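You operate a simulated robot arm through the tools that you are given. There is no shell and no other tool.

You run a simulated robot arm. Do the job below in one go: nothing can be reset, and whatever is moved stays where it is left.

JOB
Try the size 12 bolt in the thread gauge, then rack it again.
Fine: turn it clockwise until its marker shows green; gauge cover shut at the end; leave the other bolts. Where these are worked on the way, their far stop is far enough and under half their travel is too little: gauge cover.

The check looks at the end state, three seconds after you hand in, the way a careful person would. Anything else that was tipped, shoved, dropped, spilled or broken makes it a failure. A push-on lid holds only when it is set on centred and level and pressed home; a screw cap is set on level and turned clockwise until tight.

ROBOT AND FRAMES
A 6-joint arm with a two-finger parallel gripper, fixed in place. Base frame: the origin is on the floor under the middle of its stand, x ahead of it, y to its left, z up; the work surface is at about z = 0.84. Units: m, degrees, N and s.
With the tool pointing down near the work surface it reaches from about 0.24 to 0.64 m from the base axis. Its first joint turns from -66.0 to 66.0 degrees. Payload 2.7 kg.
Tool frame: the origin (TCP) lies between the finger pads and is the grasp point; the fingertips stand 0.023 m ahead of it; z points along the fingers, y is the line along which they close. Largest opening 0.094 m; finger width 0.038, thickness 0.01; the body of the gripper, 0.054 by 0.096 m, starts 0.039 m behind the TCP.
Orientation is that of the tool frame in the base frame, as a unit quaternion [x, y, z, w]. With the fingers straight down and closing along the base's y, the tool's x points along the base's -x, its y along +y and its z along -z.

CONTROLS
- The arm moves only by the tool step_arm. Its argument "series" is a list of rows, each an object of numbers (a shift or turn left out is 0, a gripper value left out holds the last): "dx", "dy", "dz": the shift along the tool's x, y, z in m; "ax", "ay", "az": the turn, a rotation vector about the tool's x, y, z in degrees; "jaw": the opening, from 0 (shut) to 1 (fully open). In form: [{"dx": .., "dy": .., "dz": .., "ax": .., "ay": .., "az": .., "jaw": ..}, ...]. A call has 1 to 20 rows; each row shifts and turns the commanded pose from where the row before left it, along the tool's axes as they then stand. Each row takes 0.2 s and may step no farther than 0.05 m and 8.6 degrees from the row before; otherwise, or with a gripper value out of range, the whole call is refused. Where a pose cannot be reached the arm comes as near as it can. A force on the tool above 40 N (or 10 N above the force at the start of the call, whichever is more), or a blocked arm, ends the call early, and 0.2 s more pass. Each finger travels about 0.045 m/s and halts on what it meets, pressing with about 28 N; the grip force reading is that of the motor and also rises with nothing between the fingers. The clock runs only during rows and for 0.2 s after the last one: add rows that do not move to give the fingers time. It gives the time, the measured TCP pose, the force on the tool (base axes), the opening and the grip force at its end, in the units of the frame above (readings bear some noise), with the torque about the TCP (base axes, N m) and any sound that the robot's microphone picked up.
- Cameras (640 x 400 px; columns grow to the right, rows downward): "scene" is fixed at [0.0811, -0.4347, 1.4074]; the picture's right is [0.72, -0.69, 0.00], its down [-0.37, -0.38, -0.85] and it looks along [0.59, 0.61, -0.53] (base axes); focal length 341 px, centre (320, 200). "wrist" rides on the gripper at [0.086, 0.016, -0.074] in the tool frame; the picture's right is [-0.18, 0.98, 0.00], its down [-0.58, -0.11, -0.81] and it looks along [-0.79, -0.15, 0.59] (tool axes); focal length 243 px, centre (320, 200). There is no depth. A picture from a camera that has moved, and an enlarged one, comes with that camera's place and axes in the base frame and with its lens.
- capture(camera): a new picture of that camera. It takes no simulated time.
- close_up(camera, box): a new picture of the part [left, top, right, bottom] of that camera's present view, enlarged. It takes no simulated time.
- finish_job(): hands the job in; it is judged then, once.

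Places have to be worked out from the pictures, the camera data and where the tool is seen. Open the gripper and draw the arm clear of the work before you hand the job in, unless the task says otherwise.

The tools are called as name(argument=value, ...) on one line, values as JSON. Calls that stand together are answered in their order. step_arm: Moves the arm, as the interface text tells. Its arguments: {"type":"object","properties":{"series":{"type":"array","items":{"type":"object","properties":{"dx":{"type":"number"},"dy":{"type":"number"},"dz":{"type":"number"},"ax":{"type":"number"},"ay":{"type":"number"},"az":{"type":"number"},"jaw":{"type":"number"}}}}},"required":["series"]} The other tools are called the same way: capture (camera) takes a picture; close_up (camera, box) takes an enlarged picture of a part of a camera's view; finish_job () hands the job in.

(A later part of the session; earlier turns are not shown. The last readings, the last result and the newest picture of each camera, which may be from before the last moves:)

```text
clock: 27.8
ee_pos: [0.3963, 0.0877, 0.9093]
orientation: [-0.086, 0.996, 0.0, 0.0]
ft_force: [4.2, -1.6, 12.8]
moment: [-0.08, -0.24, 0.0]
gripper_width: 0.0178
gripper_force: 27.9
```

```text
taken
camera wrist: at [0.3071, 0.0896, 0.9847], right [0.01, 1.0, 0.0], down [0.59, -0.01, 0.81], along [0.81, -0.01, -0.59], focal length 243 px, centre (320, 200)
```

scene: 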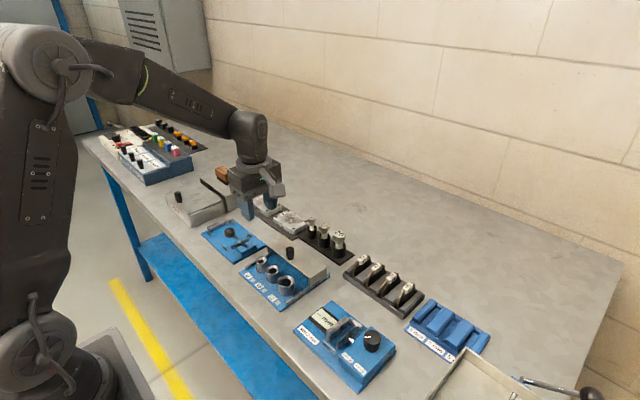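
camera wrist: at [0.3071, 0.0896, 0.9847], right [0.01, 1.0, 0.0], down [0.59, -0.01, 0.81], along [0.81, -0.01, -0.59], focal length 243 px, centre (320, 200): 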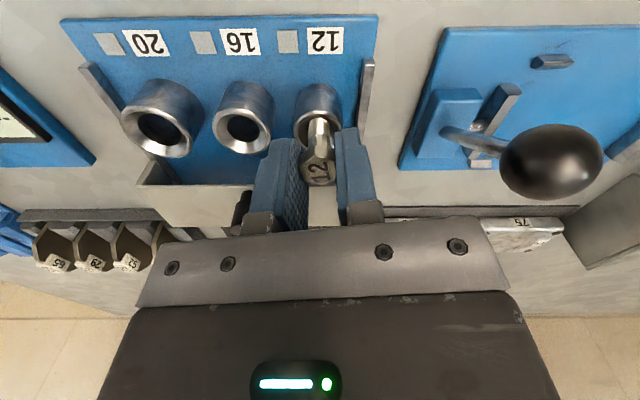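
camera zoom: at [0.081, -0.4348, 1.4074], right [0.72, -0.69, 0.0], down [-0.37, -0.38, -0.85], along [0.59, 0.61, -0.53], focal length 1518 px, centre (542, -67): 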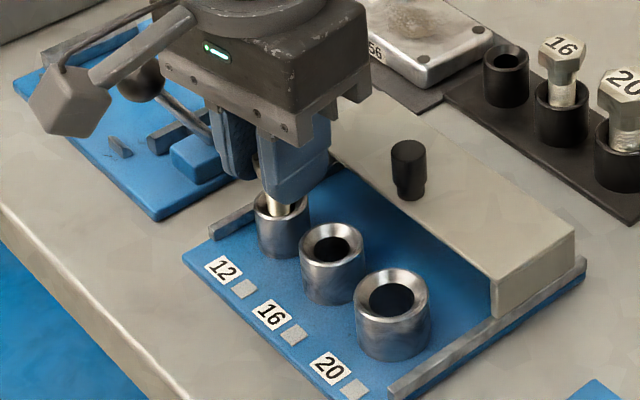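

80° turned so far and the marker is still grey. The neighbouring lever's ball (about (0.37, 0.17), z 0.92) could come under the camera as the wrist turns, so I go on 24° more and check both marker and clearance.

step_arm(series=[{"az": 8}, {"az": 8}, {"az": 8}, {}])

close_up(camera="scene", box=[210, 200, 310, 300])

capture(camera="wrist")

```text
clock: 28.8
ee_pos: [0.3952, 0.0886, 0.9085]
orientation: [0.122, 0.993, 0.0, 0.001]
ft_force: [7.9, -7.2, 11.2]
moment: [-0.31, -0.4, 0.03]
gripper_width: 0.0179
gripper_force: 28.3
```

```text
4.00 times, centred on (260, 250) of scene
camera zoom: at [0.0811, -0.4349, 1.4074], right [0.72, -0.69, 0.0], down [-0.37, -0.38, -0.85], along [0.59, 0.61, -0.53], focal length 1366 px, centre (560, 0)
```

zoom: 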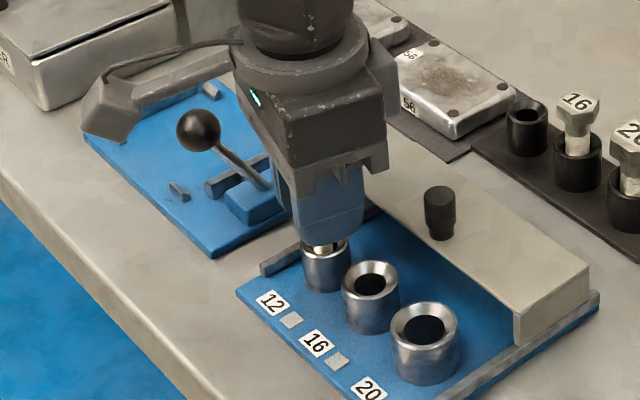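

```text
taken
camera wrist: at [0.3152, 0.1249, 0.9847], right [0.42, 0.91, 0.0], down [0.54, -0.25, 0.81], along [0.73, -0.34, -0.59], focal length 243 px, centre (320, 200)
```

wrist: 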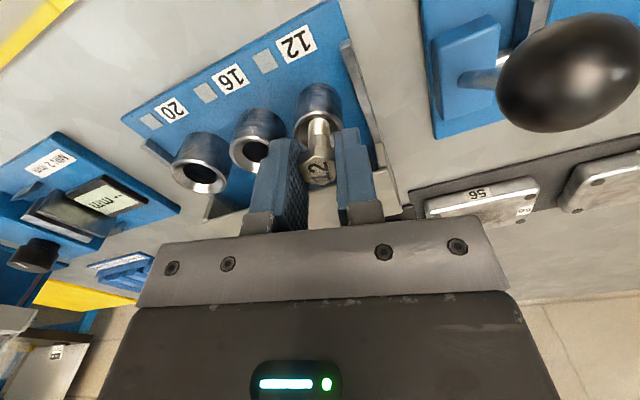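

Marker still grey; the ball works out to (0.369, 0.169, 0.922), leaving over 2 cm beneath the camera. I relieve the sideways load by under a millimetre and continue clockwise.

step_arm(series=[{"dx": -0.0007, "dy": -0.0004}, {"az": 8}, {"az": 8}, {"az": 8}, {}])

close_up(camera="scene", box=[210, 200, 310, 300])

capture(camera="wrist")

```text
clock: 30.0
ee_pos: [0.3962, 0.0868, 0.9091]
orientation: [0.326, 0.945, 0.0, 0.0]
ft_force: [2.2, -5.7, 14.7]
moment: [-0.29, -0.07, -0.02]
gripper_width: 0.0182
gripper_force: 28.4
```

```text
4.00 times, centred on (260, 250) of scene
camera zoom: at [0.0809, -0.4349, 1.4074], right [0.72, -0.69, 0.0], down [-0.37, -0.38, -0.85], along [0.59, 0.61, -0.53], focal length 1366 px, centre (560, 0)
```

zoom: 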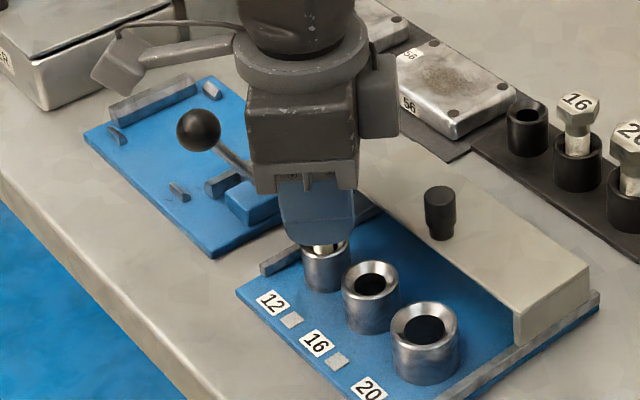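

```text
taken
camera wrist: at [0.3374, 0.1539, 0.9848], right [0.75, 0.66, 0.0], down [0.39, -0.44, 0.81], along [0.53, -0.61, -0.59], focal length 243 px, centre (320, 200)
```

wrist: 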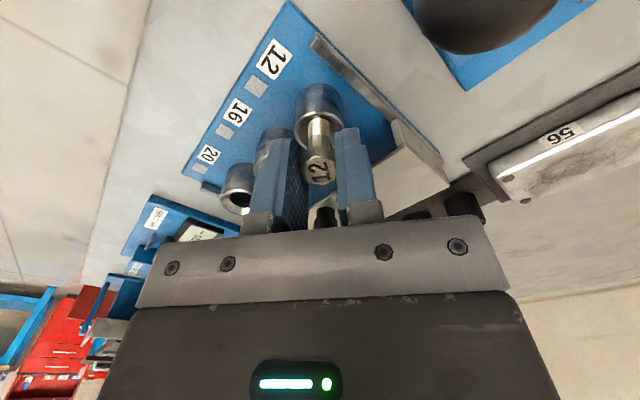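

128° turned, marker grey, clearance to the ball fine. I continue 32° more.

step_arm(series=[{"az": 8, "dx": -0.0003}, {"az": 8}, {"az": 8}, {"az": 8}, {}])

close_up(camera="scene", box=[210, 200, 310, 300])

capture(camera="wrist")

```text
clock: 31.2
ee_pos: [0.3964, 0.0873, 0.91]
orientation: [0.574, 0.819, 0.0, 0.0]
ft_force: [-3.1, -6.8, 17.6]
moment: [-0.21, 0.2, 0.02]
gripper_width: 0.018
gripper_force: 27.8
```

```text
4.00 times, centred on (260, 250) of scene
camera zoom: at [0.0808, -0.4349, 1.4074], right [0.72, -0.69, 0.0], down [-0.37, -0.38, -0.85], along [0.59, 0.61, -0.53], focal length 1366 px, centre (560, 0)
```

zoom: 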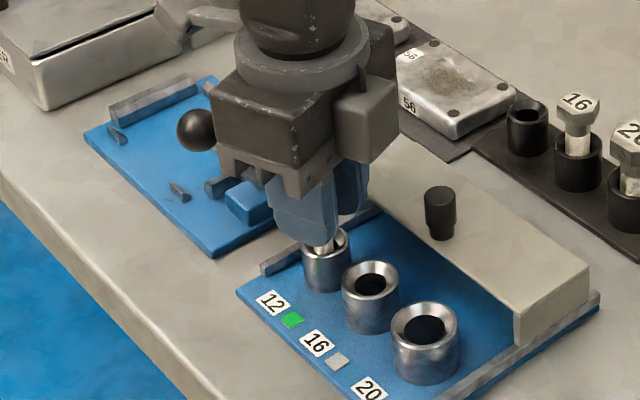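

```text
taken
camera wrist: at [0.3814, 0.1744, 0.9847], right [0.99, 0.16, 0.0], down [0.1, -0.58, 0.81], along [0.13, -0.8, -0.59], focal length 243 px, centre (320, 200)
```

wrist: 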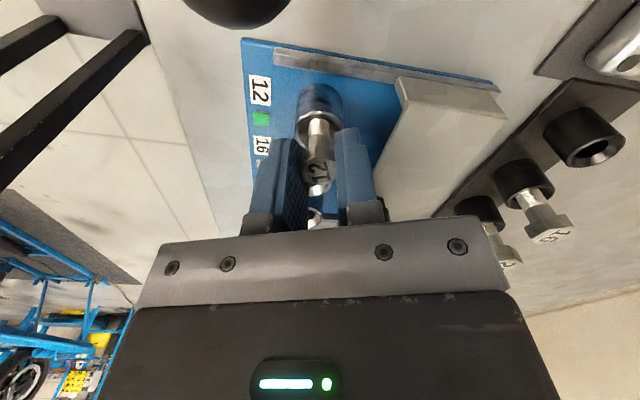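

The marker for 12 is green. I now test gently whether the bolt lifts out freely before deciding on any unscrewing.

step_arm(series=[{"dz": -0.002}, {"dz": -0.002}, {}])

close_up(camera="scene", box=[210, 200, 310, 300])

```text
clock: 32.0
ee_pos: [0.3957, 0.0872, 0.9122]
orientation: [0.574, 0.819, 0.0, -0.001]
ft_force: [-0.8, -7.1, -3.4]
moment: [-0.28, 0.02, 0.03]
gripper_width: 0.0181
gripper_force: 28.6
```

```text
4.00 times, centred on (260, 250) of scene
camera zoom: at [0.0811, -0.4348, 1.4074], right [0.72, -0.69, 0.0], down [-0.37, -0.38, -0.85], along [0.59, 0.61, -0.53], focal length 1366 px, centre (560, 0)
```

zoom: 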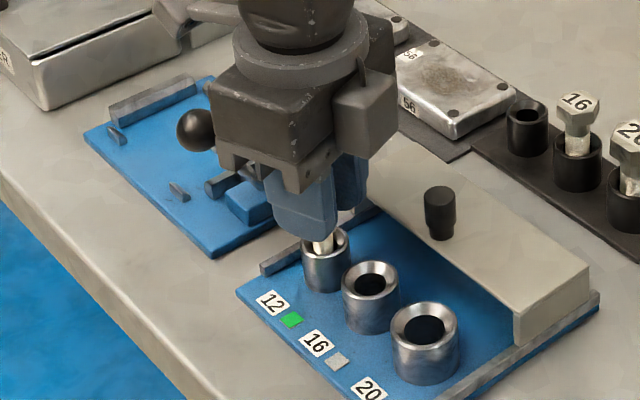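

It lifts freely (only -3 N) and the marker stays green. I relieve the sideways load and lift further in small steps, watching the bolt.

step_arm(series=[{"dx": -0.0008, "dy": -0.0003, "dz": -0.002}, {"dz": -0.003}, {"dz": -0.003}, {"dz": -0.003}, {}])

close_up(camera="scene", box=[210, 200, 310, 300])

capture(camera="wrist")

```text
clock: 33.2
ee_pos: [0.398, 0.0881, 0.924]
orientation: [0.573, 0.82, 0.0, 0.001]
ft_force: [-0.5, 0.0, -0.4]
moment: [0.0, -0.02, -0.03]
gripper_width: 0.018
gripper_force: 27.9
```

```text
4.00 times, centred on (260, 250) of scene
camera zoom: at [0.0811, -0.4347, 1.4074], right [0.72, -0.69, 0.0], down [-0.37, -0.38, -0.85], along [0.59, 0.61, -0.53], focal length 1366 px, centre (560, 0)
```

zoom: 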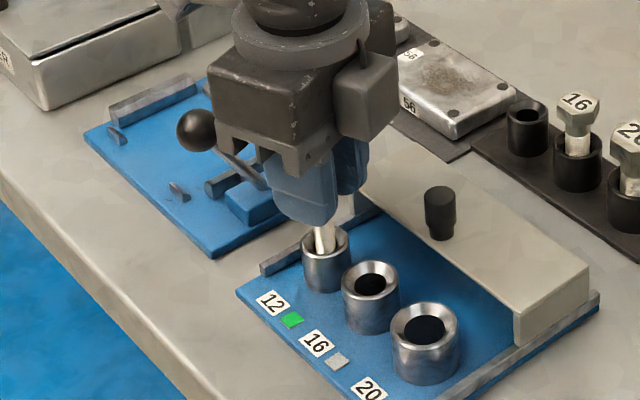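

```text
taken
camera wrist: at [0.3818, 0.1735, 0.9996], right [0.99, 0.16, 0.0], down [0.1, -0.58, 0.81], along [0.13, -0.8, -0.59], focal length 243 px, centre (320, 200)
```

wrist: 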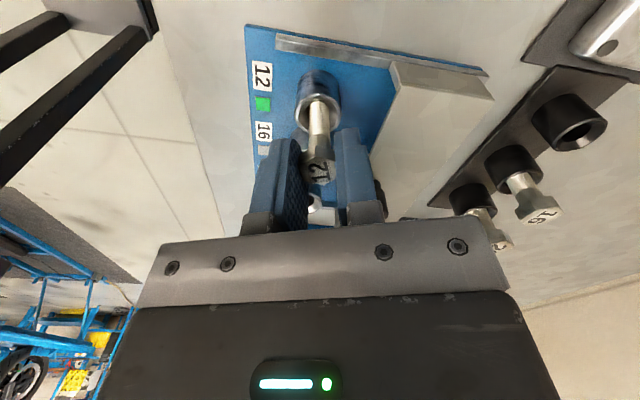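

The bolt rises smoothly with no load. I lift it clear to TCP z about 1.0.

step_arm(series=[{"dz": -0.006}, {"dz": -0.01}, {"dz": -0.01}, {"dz": -0.015}, {"dz": -0.02}, {"dz": -0.016}, {}])

close_up(camera="scene", box=[210, 180, 330, 300])

capture(camera="wrist")

```text
clock: 34.8
ee_pos: [0.3954, 0.0879, 1.0021]
orientation: [0.574, 0.819, 0.001, 0.0]
ft_force: [-0.7, -1.4, -0.3]
moment: [-0.01, -0.02, 0.05]
gripper_width: 0.0179
gripper_force: 28.2
```

```text
3.33 times, centred on (270, 240) of scene
camera zoom: at [0.0811, -0.4347, 1.4074], right [0.72, -0.69, 0.0], down [-0.37, -0.38, -0.85], along [0.59, 0.61, -0.53], focal length 1138 px, centre (487, 67)
```

zoom: 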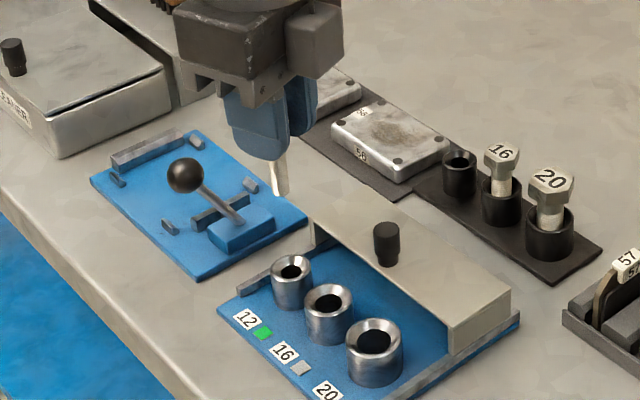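

```text
taken
camera wrist: at [0.3814, 0.174, 1.0775], right [0.99, 0.16, 0.0], down [0.1, -0.58, 0.81], along [0.13, -0.8, -0.59], focal length 243 px, centre (320, 200)
```

wrist: 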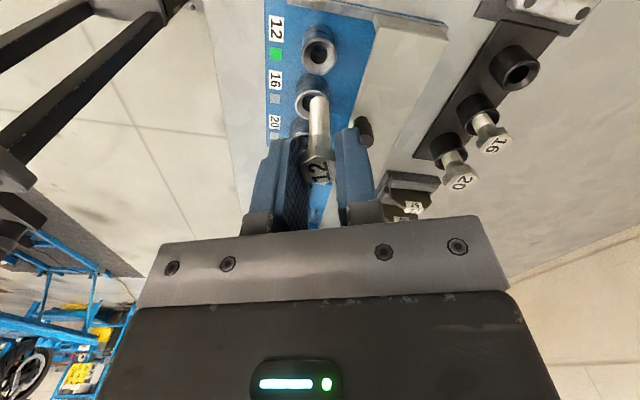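

The 12 marker stays green and the bolt is safely held. I turn the last 20° so the gripper closes along x and carry the bolt back over the empty 12 cup.

step_arm(series=[{"az": 8}, {"az": 8}, {"az": 4}, {"dy": 0.035, "dx": 0.003}, {"dy": 0.035, "dx": 0.003}, {"dy": 0.035, "dx": 0.003}, {"dy": 0.035, "dx": 0.003}, {"dy": 0.03, "dx": 0.0015}, {}, {}])

close_up(camera="scene", box=[280, 150, 380, 260])

capture(camera="wrist")

```text
clock: 37.0
ee_pos: [0.5656, 0.101, 1.0014]
orientation: [0.707, 0.708, 0.0, 0.001]
ft_force: [1.2, -0.6, -1.0]
moment: [0.01, 0.03, 0.01]
gripper_width: 0.018
gripper_force: 27.8
```

```text
3.64 times, centred on (330, 205) of scene
camera zoom: at [0.0811, -0.4347, 1.4074], right [0.72, -0.69, 0.0], down [-0.37, -0.38, -0.85], along [0.59, 0.61, -0.53], focal length 1242 px, centre (284, 182)
```

zoom: 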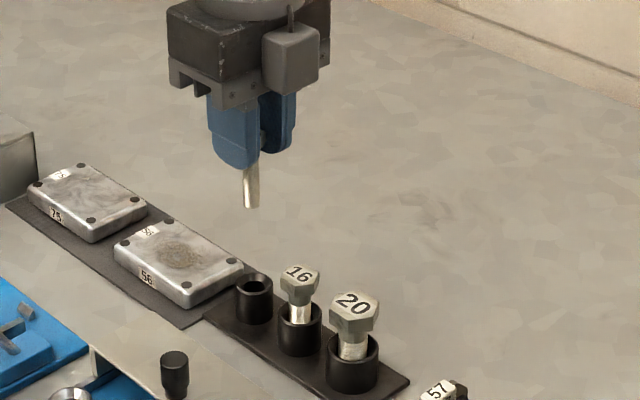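

```text
taken
camera wrist: at [0.5819, 0.1869, 1.0763], right [0.98, -0.18, 0.0], down [-0.11, -0.58, 0.81], along [-0.15, -0.79, -0.59], focal length 243 px, centre (320, 200)
```

wrist: 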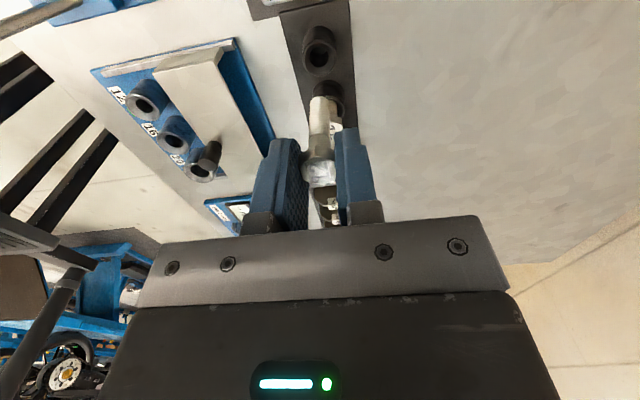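

I zoom both views to compare the bolt tip with the cup mouth.

close_up(camera="scene", box=[295, 180, 365, 260])

close_up(camera="wrist", box=[270, 10, 370, 190])

```text
5.00 times, centred on (330, 220) of scene
camera zoom: at [0.0811, -0.4347, 1.4074], right [0.72, -0.69, 0.0], down [-0.37, -0.38, -0.85], along [0.59, 0.61, -0.53], focal length 1707 px, centre (270, 100)
```

zoom: 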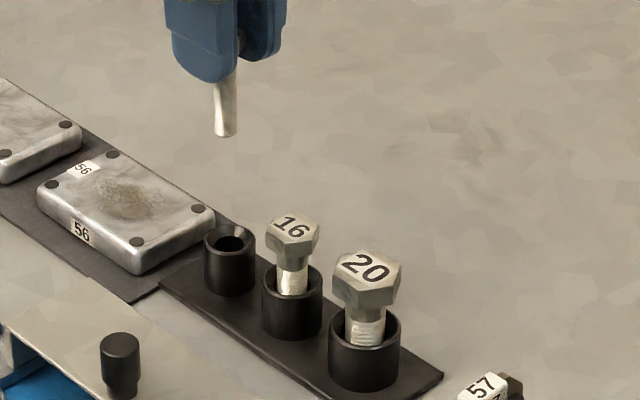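

```text
2.22 times, centred on (320, 100) of wrist
camera zoom: at [0.5819, 0.1869, 1.0763], right [0.98, -0.18, 0.0], down [-0.11, -0.58, 0.81], along [-0.15, -0.79, -0.59], focal length 539 px, centre (320, 422)
```

zoom: 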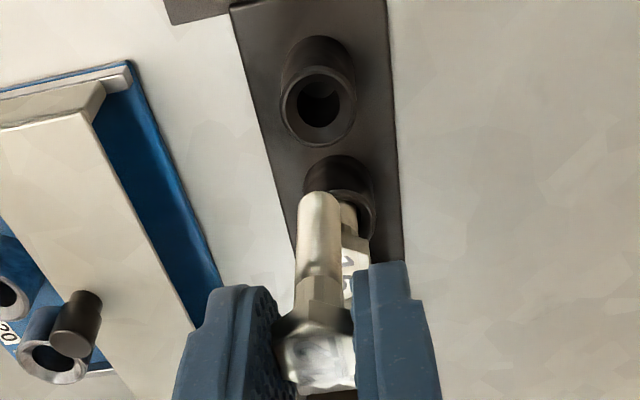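

The tip appears about 1 mm off in +y relative to the cup. I correct slightly and lower until the tip is just above the cup mouth for a closer comparison.

step_arm(series=[{"dx": -0.001, "dy": -0.0005, "dz": 0.02}, {"dz": 0.02}, {"dz": 0.014}, {}, {}])

close_up(camera="scene", box=[300, 195, 350, 245])

close_up(camera="wrist", box=[270, 50, 370, 190])

```text
clock: 38.2
ee_pos: [0.5653, 0.0995, 0.9466]
orientation: [0.707, 0.707, 0.0, 0.0]
ft_force: [0.1, -0.5, -0.7]
moment: [0.0, 0.03, 0.03]
gripper_width: 0.0178
gripper_force: 28.0
```

```text
8.00 times, centred on (325, 220) of scene
camera zoom: at [0.0811, -0.4347, 1.4074], right [0.72, -0.69, 0.0], down [-0.37, -0.38, -0.85], along [0.59, 0.61, -0.53], focal length 2732 px, centre (280, 40)
```

zoom: 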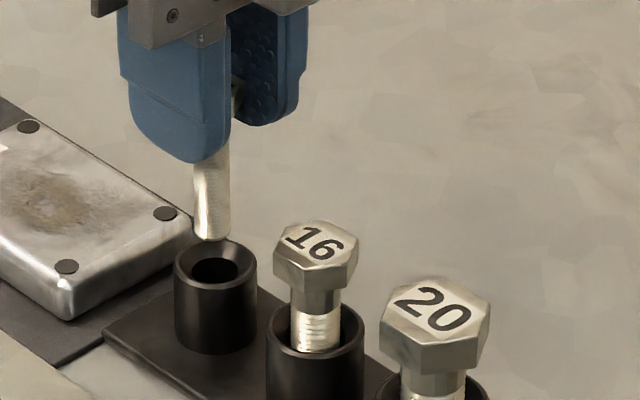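

```text
2.86 times, centred on (320, 120) of wrist
camera zoom: at [0.5814, 0.1859, 1.0224], right [0.98, -0.18, 0.0], down [-0.11, -0.58, 0.81], along [-0.15, -0.79, -0.59], focal length 693 px, centre (320, 429)
```

zoom: 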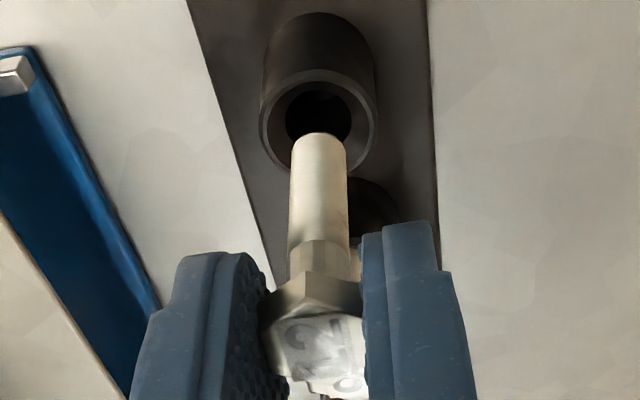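

Both views suggest the bolt is 1–2 mm too far in +y relative to the cup. I shift it -1.4 mm in y and lower in small steps, watching the force.

step_arm(series=[{"dx": -0.0014, "dy": -0.0003}, {"dz": 0.004}, {"dz": 0.004}, {"dz": 0.004}, {}])

close_up(camera="scene", box=[300, 195, 350, 245])

close_up(camera="wrist", box=[270, 50, 370, 190])

```text
clock: 39.4
ee_pos: [0.5661, 0.0984, 0.9362]
orientation: [0.707, 0.707, 0.0, 0.0]
ft_force: [0.2, -1.3, -0.4]
moment: [0.0, -0.01, -0.02]
gripper_width: 0.0181
gripper_force: 27.9
```

```text
8.00 times, centred on (325, 220) of scene
camera zoom: at [0.0811, -0.4347, 1.4074], right [0.72, -0.69, 0.0], down [-0.37, -0.38, -0.85], along [0.59, 0.61, -0.53], focal length 2732 px, centre (280, 40)
```

zoom: 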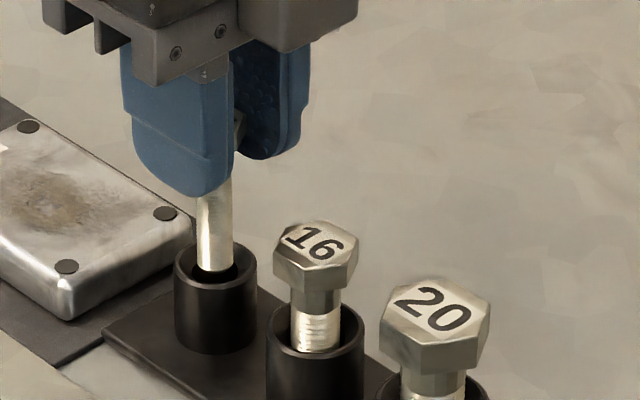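

```text
2.86 times, centred on (320, 120) of wrist
camera zoom: at [0.5811, 0.1844, 1.0104], right [0.98, -0.18, 0.0], down [-0.11, -0.58, 0.81], along [-0.15, -0.79, -0.59], focal length 693 px, centre (320, 429)
```

zoom: 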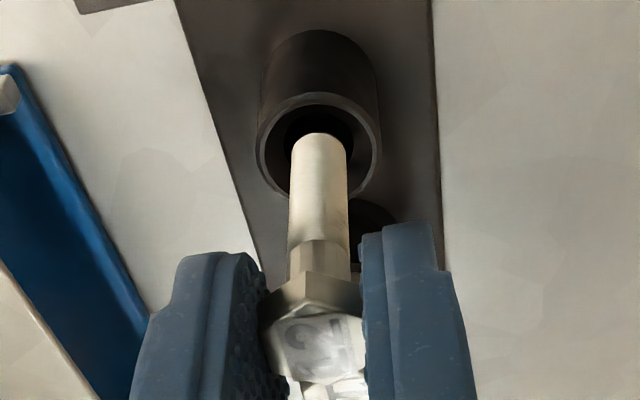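

The tip sits inside the cup's chamfer without contact. I shift a further -0.7 mm in y and continue down in small steps.

step_arm(series=[{"dx": -0.0007}, {"dz": 0.003}, {"dz": 0.003}, {"dz": 0.003}, {"dz": 0.003}, {}])

close_up(camera="scene", box=[300, 195, 350, 245])

close_up(camera="wrist", box=[270, 50, 370, 190])

```text
clock: 40.8
ee_pos: [0.5648, 0.0979, 0.9223]
orientation: [0.707, 0.707, 0.0, 0.001]
ft_force: [0.0, 0.0, 0.1]
moment: [-0.01, -0.02, -0.01]
gripper_width: 0.018
gripper_force: 27.6
```

```text
8.00 times, centred on (325, 220) of scene
camera zoom: at [0.0811, -0.4347, 1.4074], right [0.72, -0.69, 0.0], down [-0.37, -0.38, -0.85], along [0.59, 0.61, -0.53], focal length 2732 px, centre (280, 40)
```

zoom: 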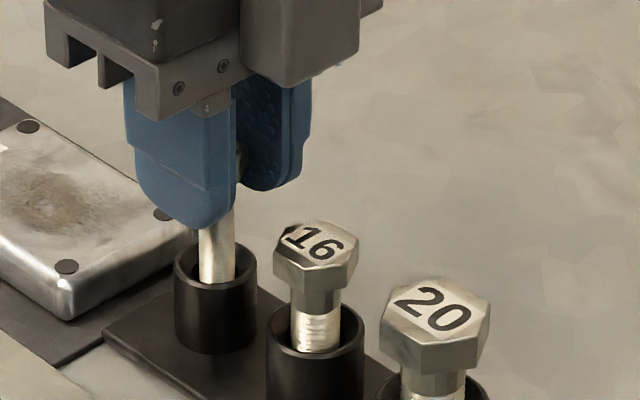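

```text
2.86 times, centred on (320, 120) of wrist
camera zoom: at [0.5812, 0.1837, 0.9984], right [0.98, -0.18, 0.0], down [-0.11, -0.58, 0.81], along [-0.15, -0.79, -0.59], focal length 693 px, centre (320, 429)
```

zoom: 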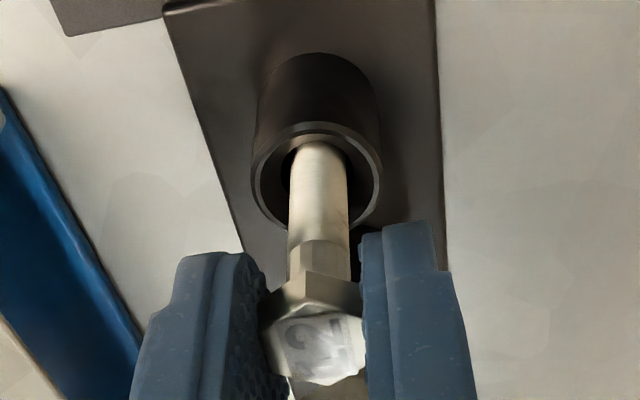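

The tip is in the cup with zero load; it's about 0.5 mm off in x. I nudge and continue to the floor of the cup.

step_arm(series=[{"dx": 0.0003, "dy": -0.0005}, {"dz": 0.003}, {"dz": 0.003}, {"dz": 0.002}, {}])

close_up(camera="scene", box=[300, 195, 350, 245])

```text
clock: 42.0
ee_pos: [0.5646, 0.0992, 0.9151]
orientation: [0.707, 0.707, 0.001, 0.001]
ft_force: [-0.8, -0.1, -1.0]
moment: [-0.01, -0.02, 0.04]
gripper_width: 0.0179
gripper_force: 28.0
```

```text
8.00 times, centred on (325, 220) of scene
camera zoom: at [0.0811, -0.4347, 1.4074], right [0.72, -0.69, 0.0], down [-0.37, -0.38, -0.85], along [0.59, 0.61, -0.53], focal length 2732 px, centre (280, 40)
```

zoom: 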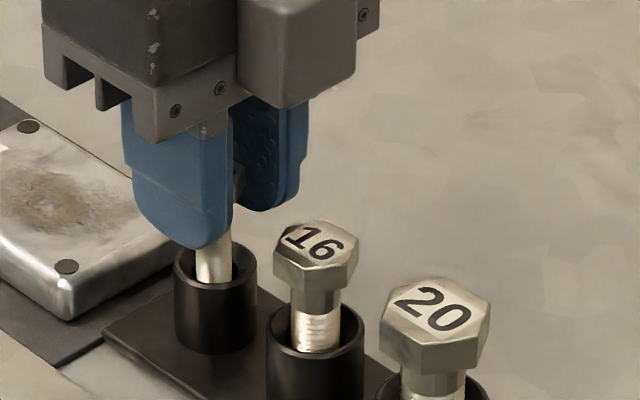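

Still free and centred in the cup. I continue in 1 mm steps until it touches the floor (expected near TCP z 0.909).

step_arm(series=[{"dz": 0.0015}, {"dz": 0.0015}, {"dz": 0.001}, {"dz": 0.001}, {}])

close_up(camera="scene", box=[300, 195, 350, 245])

capture(camera="wrist")

```text
clock: 43.2
ee_pos: [0.5643, 0.0985, 0.9101]
orientation: [0.707, 0.708, 0.0, 0.0]
ft_force: [-0.3, 0.0, -0.6]
moment: [-0.01, 0.02, 0.01]
gripper_width: 0.0182
gripper_force: 28.4
```

```text
8.00 times, centred on (325, 220) of scene
camera zoom: at [0.0811, -0.4347, 1.4074], right [0.72, -0.69, 0.0], down [-0.37, -0.38, -0.85], along [0.59, 0.61, -0.53], focal length 2732 px, centre (280, 40)
```

zoom: 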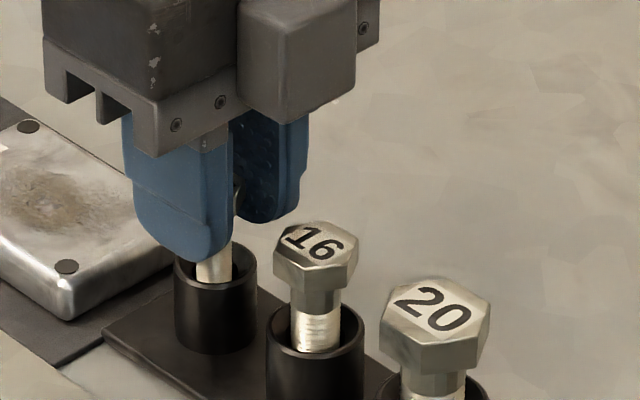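

```text
taken
camera wrist: at [0.5806, 0.1845, 0.9855], right [0.98, -0.18, 0.0], down [-0.11, -0.58, 0.81], along [-0.15, -0.79, -0.59], focal length 243 px, centre (320, 200)
```

wrist: 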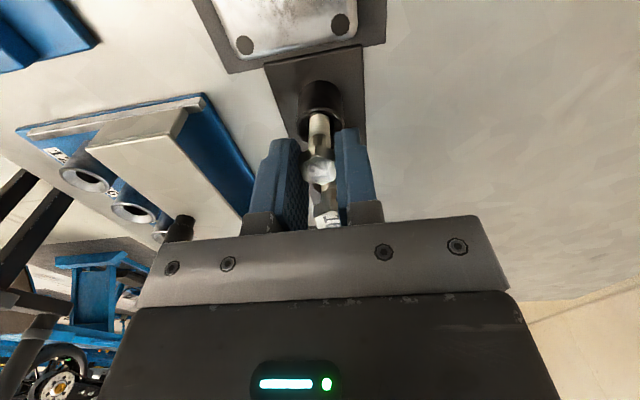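

No contact yet at TCP z 0.910. I continue in 1 mm steps.

step_arm(series=[{"dz": 0.001}, {"dz": 0.001}, {"dz": 0.001}, {}])

```text
clock: 44.2
ee_pos: [0.5642, 0.0982, 0.9085]
orientation: [0.707, 0.707, 0.0, 0.001]
ft_force: [-2.4, -0.8, 10.5]
moment: [-0.07, 0.2, -0.02]
gripper_width: 0.0181
gripper_force: 27.9
```

The bolt has bottomed in the cup (10 N). I ease off 1 mm and open the jaws to release.

step_arm(series=[{"dz": -0.001}, {"jaw": 0.45}, {"jaw": 0.45}, {"jaw": 0.45}, {"jaw": 0.45}, {}])

close_up(camera="scene", box=[290, 185, 370, 265])

capture(camera="wrist")

```text
clock: 45.6
ee_pos: [0.5643, 0.0995, 0.9092]
orientation: [0.707, 0.707, 0.0, 0.0]
ft_force: [-0.1, -0.6, 1.0]
moment: [0.04, -0.02, -0.01]
gripper_width: 0.0424
gripper_force: 0.1
```

```text
5.00 times, centred on (330, 225) of scene
camera zoom: at [0.0811, -0.4347, 1.4074], right [0.72, -0.69, 0.0], down [-0.37, -0.38, -0.85], along [0.59, 0.61, -0.53], focal length 1707 px, centre (270, 75)
```

zoom: 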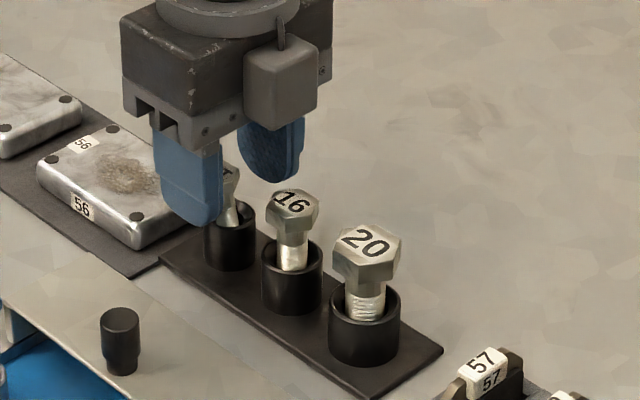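

```text
taken
camera wrist: at [0.5807, 0.1844, 0.9837], right [0.98, -0.18, 0.0], down [-0.11, -0.58, 0.81], along [-0.15, -0.79, -0.59], focal length 243 px, centre (320, 200)
```

wrist: 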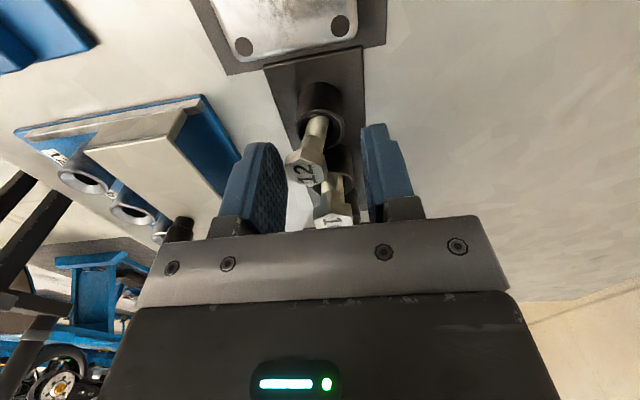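

After release the bolt head leans towards -x in the cup. I look closer before moving on.

close_up(camera="wrist", box=[260, 70, 380, 230])

close_up(camera="scene", box=[310, 205, 350, 245])

```text
2.50 times, centred on (320, 150) of wrist
camera zoom: at [0.5807, 0.1844, 0.9837], right [0.98, -0.18, 0.0], down [-0.11, -0.58, 0.81], along [-0.15, -0.79, -0.59], focal length 606 px, centre (320, 325)
```

zoom: 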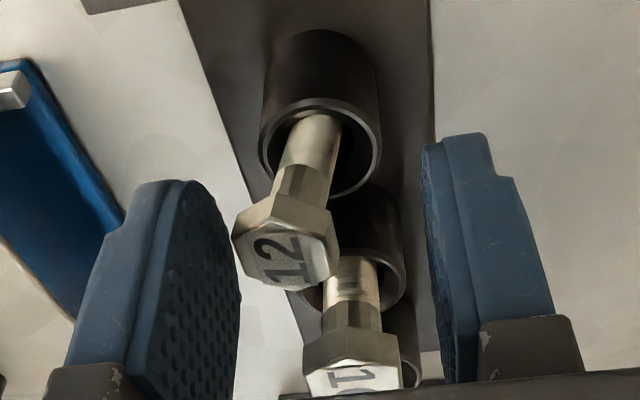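

```text
10.00 times, centred on (330, 225) of scene
camera zoom: at [0.0811, -0.4347, 1.4074], right [0.72, -0.69, 0.0], down [-0.37, -0.38, -0.85], along [0.59, 0.61, -0.53], focal length 3414 px, centre (220, -50)
```

zoom: 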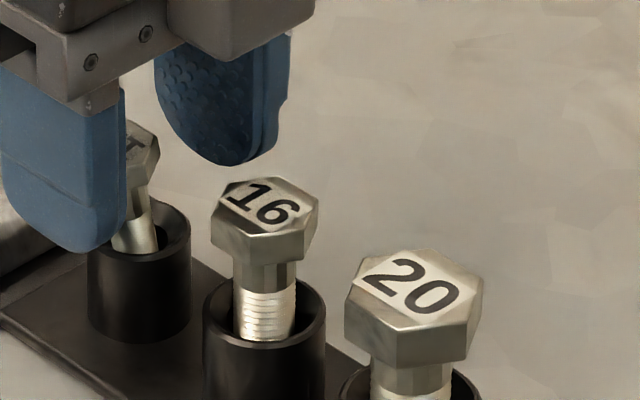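

The bolt is in its cup but leaning about 10° (towards -x and a little -y) within the bore's play. I want it upright, so I close the jaws slowly to bring the head back to centre.

step_arm(series=[{"jaw": 0.4}, {"jaw": 0.36}, {"jaw": 0.32}, {"jaw": 0.29}, {"jaw": 0.26}, {"jaw": 0.24}, {"jaw": 0.22}, {}])

close_up(camera="wrist", box=[260, 70, 380, 230])

close_up(camera="scene", box=[305, 195, 355, 245])

```text
clock: 47.4
ee_pos: [0.5652, 0.0977, 0.9089]
orientation: [0.707, 0.707, 0.001, 0.0]
ft_force: [-0.2, 0.0, -0.8]
moment: [0.04, 0.02, -0.02]
gripper_width: 0.0205
gripper_force: 0.0
```

```text
2.50 times, centred on (320, 150) of wrist
camera zoom: at [0.5807, 0.1845, 0.9837], right [0.98, -0.18, 0.0], down [-0.11, -0.58, 0.81], along [-0.15, -0.79, -0.59], focal length 606 px, centre (320, 325)
```

zoom: 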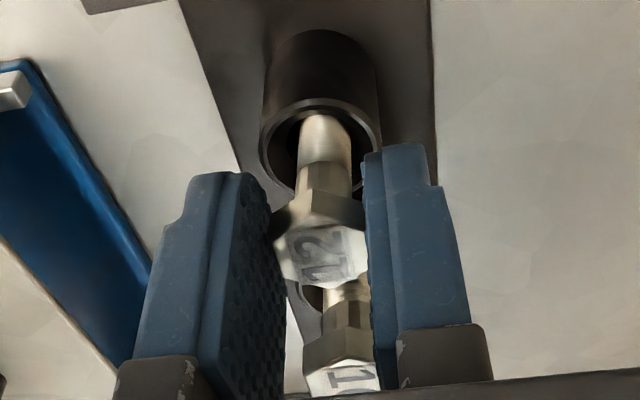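

```text
8.00 times, centred on (330, 220) of scene
camera zoom: at [0.0811, -0.4347, 1.4074], right [0.72, -0.69, 0.0], down [-0.37, -0.38, -0.85], along [0.59, 0.61, -0.53], focal length 2732 px, centre (240, 40)
```

zoom: 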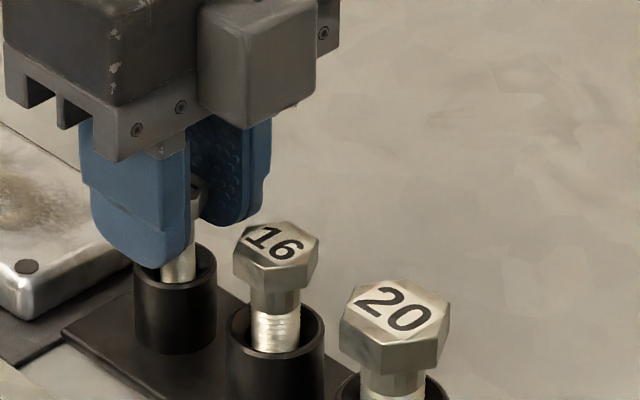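

The head is back near the middle between the pads. I grip it fully, press lightly to square it on the cup floor, ease off, and then open in very small increments.

step_arm(series=[{"jaw": 0.15}, {"jaw": 0.12}, {"jaw": 0.12}, {"dz": 0.0005}, {"dz": 0.0005}, {}])

close_up(camera="wrist", box=[260, 70, 380, 230])

close_up(camera="scene", box=[305, 195, 355, 245])

```text
clock: 48.8
ee_pos: [0.565, 0.0987, 0.9087]
orientation: [0.706, 0.708, 0.001, 0.0]
ft_force: [-2.9, 0.1, 9.0]
moment: [0.07, 0.13, 0.03]
gripper_width: 0.0183
gripper_force: 28.3
```

```text
2.50 times, centred on (320, 150) of wrist
camera zoom: at [0.5809, 0.1844, 0.9837], right [0.98, -0.18, 0.0], down [-0.11, -0.58, 0.81], along [-0.15, -0.79, -0.59], focal length 606 px, centre (320, 325)
```

zoom: 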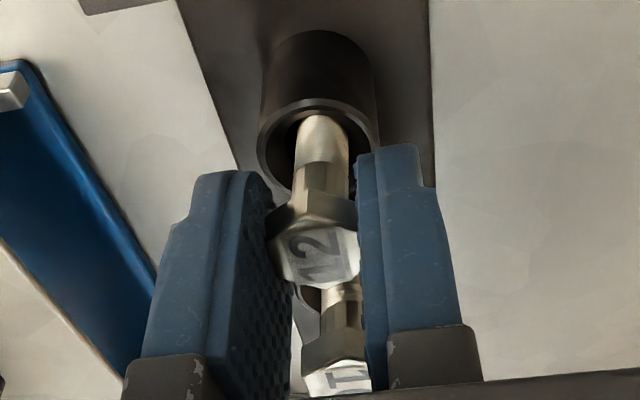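

```text
8.00 times, centred on (330, 220) of scene
camera zoom: at [0.0808, -0.4347, 1.4075], right [0.72, -0.69, 0.0], down [-0.37, -0.38, -0.85], along [0.59, 0.61, -0.53], focal length 2732 px, centre (240, 40)
```

zoom: 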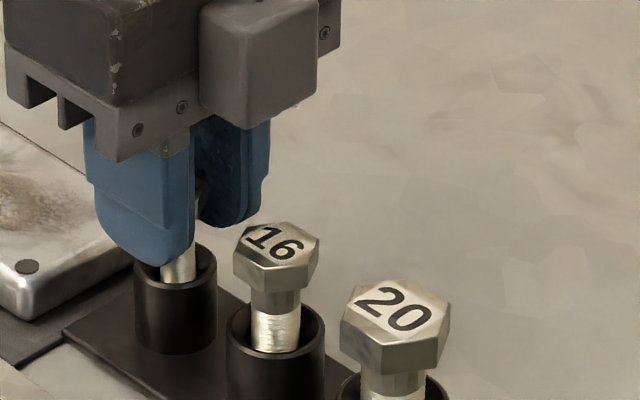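

The bolt is held, but its tip sits ~2 mm to +x (a 3° tilt) against the bore. I lift it 8 mm so the pads square it, then look.

step_arm(series=[{"dz": -0.003}, {"dz": -0.003}, {"dz": -0.002}, {}, {}])

close_up(camera="wrist", box=[260, 70, 380, 230])

close_up(camera="scene", box=[305, 195, 355, 245])

```text
clock: 50.0
ee_pos: [0.565, 0.0987, 0.9152]
orientation: [0.707, 0.707, 0.0, 0.0]
ft_force: [0.6, 0.3, -1.0]
moment: [-0.03, -0.03, -0.01]
gripper_width: 0.018
gripper_force: 27.4
```

```text
2.50 times, centred on (320, 150) of wrist
camera zoom: at [0.5808, 0.1843, 0.9906], right [0.98, -0.18, 0.0], down [-0.11, -0.58, 0.81], along [-0.15, -0.79, -0.59], focal length 606 px, centre (320, 325)
```

zoom: 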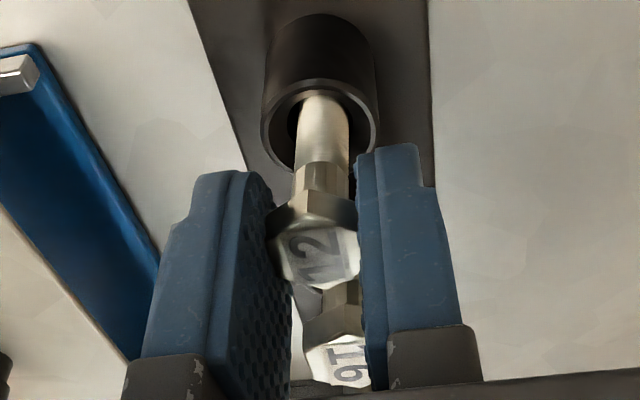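

```text
8.00 times, centred on (330, 220) of scene
camera zoom: at [0.0811, -0.4347, 1.4074], right [0.72, -0.69, 0.0], down [-0.37, -0.38, -0.85], along [0.59, 0.61, -0.53], focal length 2732 px, centre (240, 40)
```

zoom: 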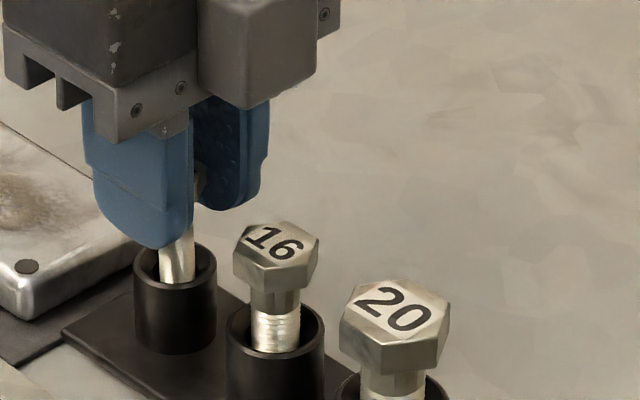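

The bolt is still tilted about 3° in the grip. I raise it clear of the cup to measure the tilt properly in both views.

step_arm(series=[{"dz": -0.008}, {"dz": -0.01}, {"dz": -0.012}, {"dz": -0.01}, {}, {}])

close_up(camera="wrist", box=[270, 60, 370, 200])

close_up(camera="scene", box=[300, 185, 350, 235])

```text
clock: 51.4
ee_pos: [0.5649, 0.0986, 0.9561]
orientation: [0.707, 0.707, 0.0, 0.0]
ft_force: [0.1, -1.0, -0.6]
moment: [-0.03, 0.02, -0.03]
gripper_width: 0.0181
gripper_force: 27.4
```

```text
2.86 times, centred on (320, 130) of wrist
camera zoom: at [0.5809, 0.1845, 1.0311], right [0.98, -0.18, 0.0], down [-0.11, -0.58, 0.81], along [-0.15, -0.79, -0.59], focal length 693 px, centre (320, 400)
```

zoom: 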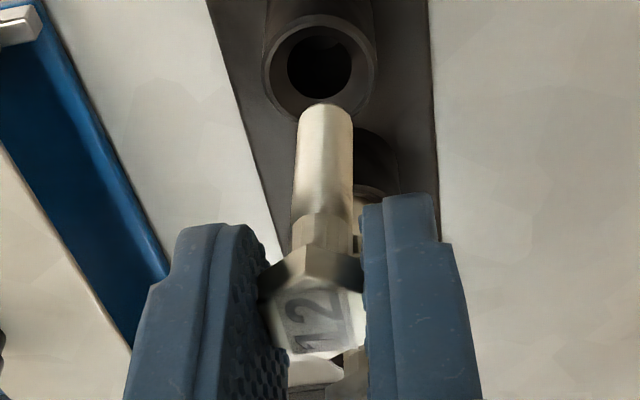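

```text
8.00 times, centred on (325, 210) of scene
camera zoom: at [0.0811, -0.4347, 1.4074], right [0.72, -0.69, 0.0], down [-0.37, -0.38, -0.85], along [0.59, 0.61, -0.53], focal length 2732 px, centre (280, 120)
```

zoom: 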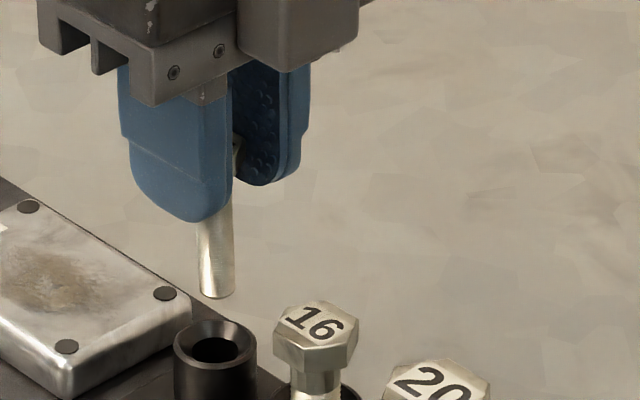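

The tilt is only about 1.5° (tip towards +x) and the tip is nearly over the bore. I tilt the tool 1.5° to make the bolt plumb and lower it again in steps.

step_arm(series=[{"ax": 1.5, "dx": -0.0004}, {}, {"dz": 0.01, "dy": 0.0003}, {"dz": 0.01, "dy": 0.0003}, {"dz": 0.008, "dy": 0.0002}, {"dz": 0.005, "dy": 0.0001}, {}])

close_up(camera="wrist", box=[270, 60, 370, 200])

close_up(camera="scene", box=[300, 195, 350, 245])

```text
clock: 53.0
ee_pos: [0.565, 0.0977, 0.9208]
orientation: [0.707, 0.707, -0.009, -0.008]
ft_force: [-0.3, 0.0, -0.9]
moment: [0.0, 0.02, 0.01]
gripper_width: 0.0182
gripper_force: 27.7
```

```text
2.86 times, centred on (320, 130) of wrist
camera zoom: at [0.5826, 0.1841, 0.997], right [0.98, -0.18, -0.03], down [-0.09, -0.58, 0.81], along [-0.16, -0.79, -0.59], focal length 693 px, centre (320, 400)
```

zoom: 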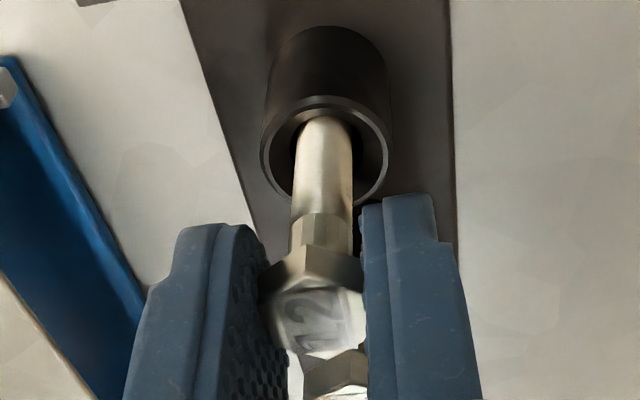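

```text
8.00 times, centred on (325, 220) of scene
camera zoom: at [0.0811, -0.4347, 1.4074], right [0.72, -0.69, 0.0], down [-0.37, -0.38, -0.85], along [0.59, 0.61, -0.53], focal length 2732 px, centre (280, 40)
```

zoom: 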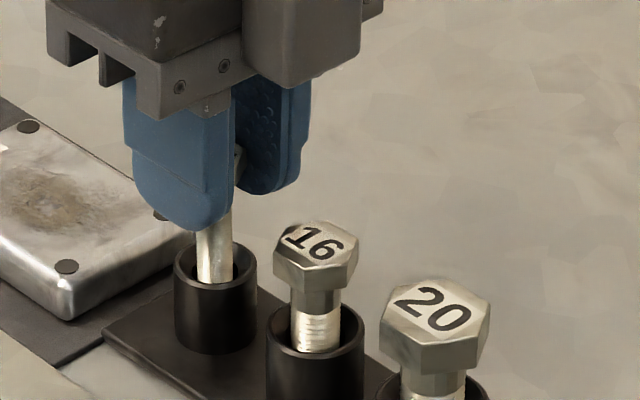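

The bolt is plumb and centred in the cup. I lower to the floor in small steps.

step_arm(series=[{"dz": 0.004, "dy": 0.0001}, {"dz": 0.003, "dy": 0.0001}, {"dz": 0.002}, {"dz": 0.001}, {"dz": 0.001}, {}])

```text
clock: 54.4
ee_pos: [0.5648, 0.0986, 0.9105]
orientation: [0.707, 0.707, -0.008, -0.009]
ft_force: [-0.2, -0.6, -0.5]
moment: [0.02, 0.01, 0.01]
gripper_width: 0.0179
gripper_force: 28.2
```

step_arm(series=[{"dz": 0.0008}, {"dz": 0.0007}, {"dz": 0.0005}, {}])

```text
clock: 55.4
ee_pos: [0.564, 0.0984, 0.9093]
orientation: [0.707, 0.707, -0.009, -0.01]
ft_force: [-0.2, -0.4, -0.9]
moment: [0.0, 0.01, 0.01]
gripper_width: 0.0181
gripper_force: 28.2
```

The floor still isn't reached; another fraction of a millimetre at a time.

step_arm(series=[{"dz": 0.0005}, {"dz": 0.0005}, {}])

```text
clock: 56.2
ee_pos: [0.5641, 0.0987, 0.9083]
orientation: [0.707, 0.707, -0.009, -0.009]
ft_force: [-0.6, -0.9, 2.5]
moment: [-0.03, 0.05, 0.01]
gripper_width: 0.0182
gripper_force: 28.3
```

Light contact (3 N) with little sideways load. I press to about 10 N to square it, back off, and open in tiny increments.

step_arm(series=[{"dz": 0.0008}, {}, {"dz": -0.0009}, {}, {"jaw": 0.2}, {"jaw": 0.205}, {"jaw": 0.21}, {"jaw": 0.215}, {"jaw": 0.22}, {}])

close_up(camera="wrist", box=[270, 60, 370, 200])

close_up(camera="scene", box=[300, 195, 350, 245])

```text
clock: 58.4
ee_pos: [0.5646, 0.0976, 0.9081]
orientation: [0.707, 0.708, -0.01, -0.01]
ft_force: [-0.4, 1.0, 1.4]
moment: [0.0, 0.0, 0.01]
gripper_width: 0.0207
gripper_force: 0.3
```

```text
2.86 times, centred on (320, 130) of wrist
camera zoom: at [0.5824, 0.1838, 0.9831], right [0.98, -0.18, -0.03], down [-0.09, -0.58, 0.81], along [-0.16, -0.79, -0.59], focal length 693 px, centre (320, 400)
```

zoom: 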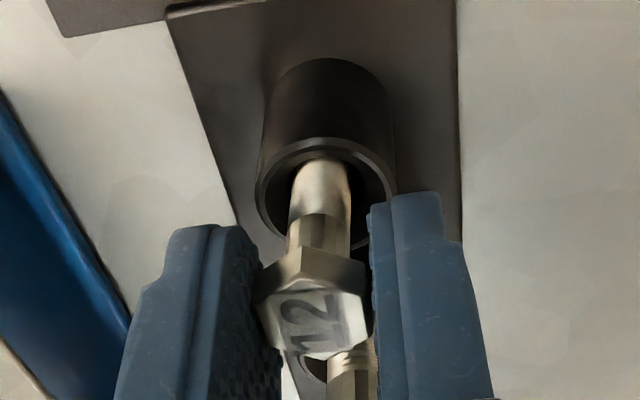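

```text
8.00 times, centred on (325, 220) of scene
camera zoom: at [0.081, -0.4347, 1.4074], right [0.72, -0.69, 0.0], down [-0.37, -0.38, -0.85], along [0.59, 0.61, -0.53], focal length 2732 px, centre (280, 40)
```

zoom: 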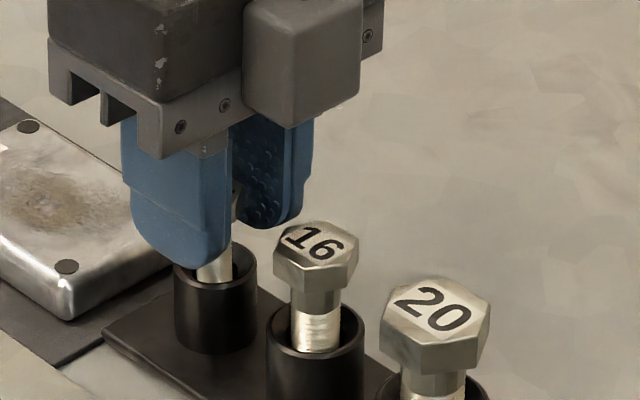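

The grip is released (force ~0) and the bolt still stands between the pads. I open further slowly.

step_arm(series=[{"jaw": 0.23}, {"jaw": 0.24}, {"jaw": 0.25}, {"jaw": 0.26}, {"jaw": 0.27}, {"jaw": 0.28}, {}])

close_up(camera="wrist", box=[270, 60, 370, 200])

close_up(camera="scene", box=[300, 195, 350, 245])

```text
clock: 60.0
ee_pos: [0.5652, 0.0979, 0.9085]
orientation: [0.707, 0.707, -0.008, -0.009]
ft_force: [-0.3, -0.3, 0.0]
moment: [0.0, 0.0, 0.07]
gripper_width: 0.0261
gripper_force: 0.1
```

```text
2.86 times, centred on (320, 130) of wrist
camera zoom: at [0.5825, 0.1838, 0.9832], right [0.98, -0.18, -0.03], down [-0.09, -0.58, 0.81], along [-0.16, -0.79, -0.59], focal length 693 px, centre (320, 400)
```

zoom: 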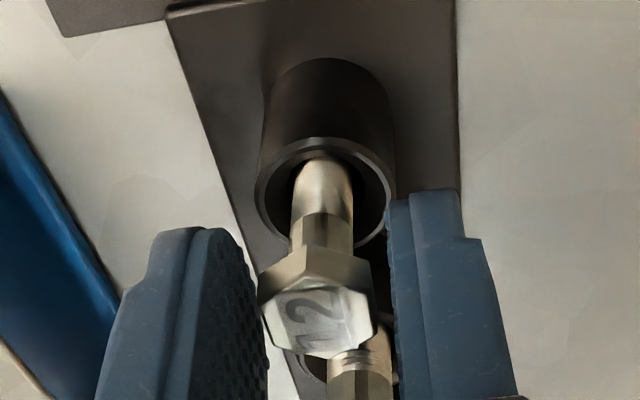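

```text
8.00 times, centred on (325, 220) of scene
camera zoom: at [0.0811, -0.4347, 1.4074], right [0.72, -0.69, 0.0], down [-0.37, -0.38, -0.85], along [0.59, 0.61, -0.53], focal length 2732 px, centre (280, 40)
```

zoom: 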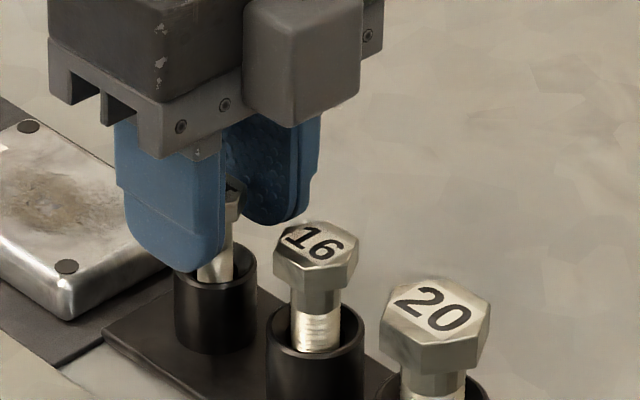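

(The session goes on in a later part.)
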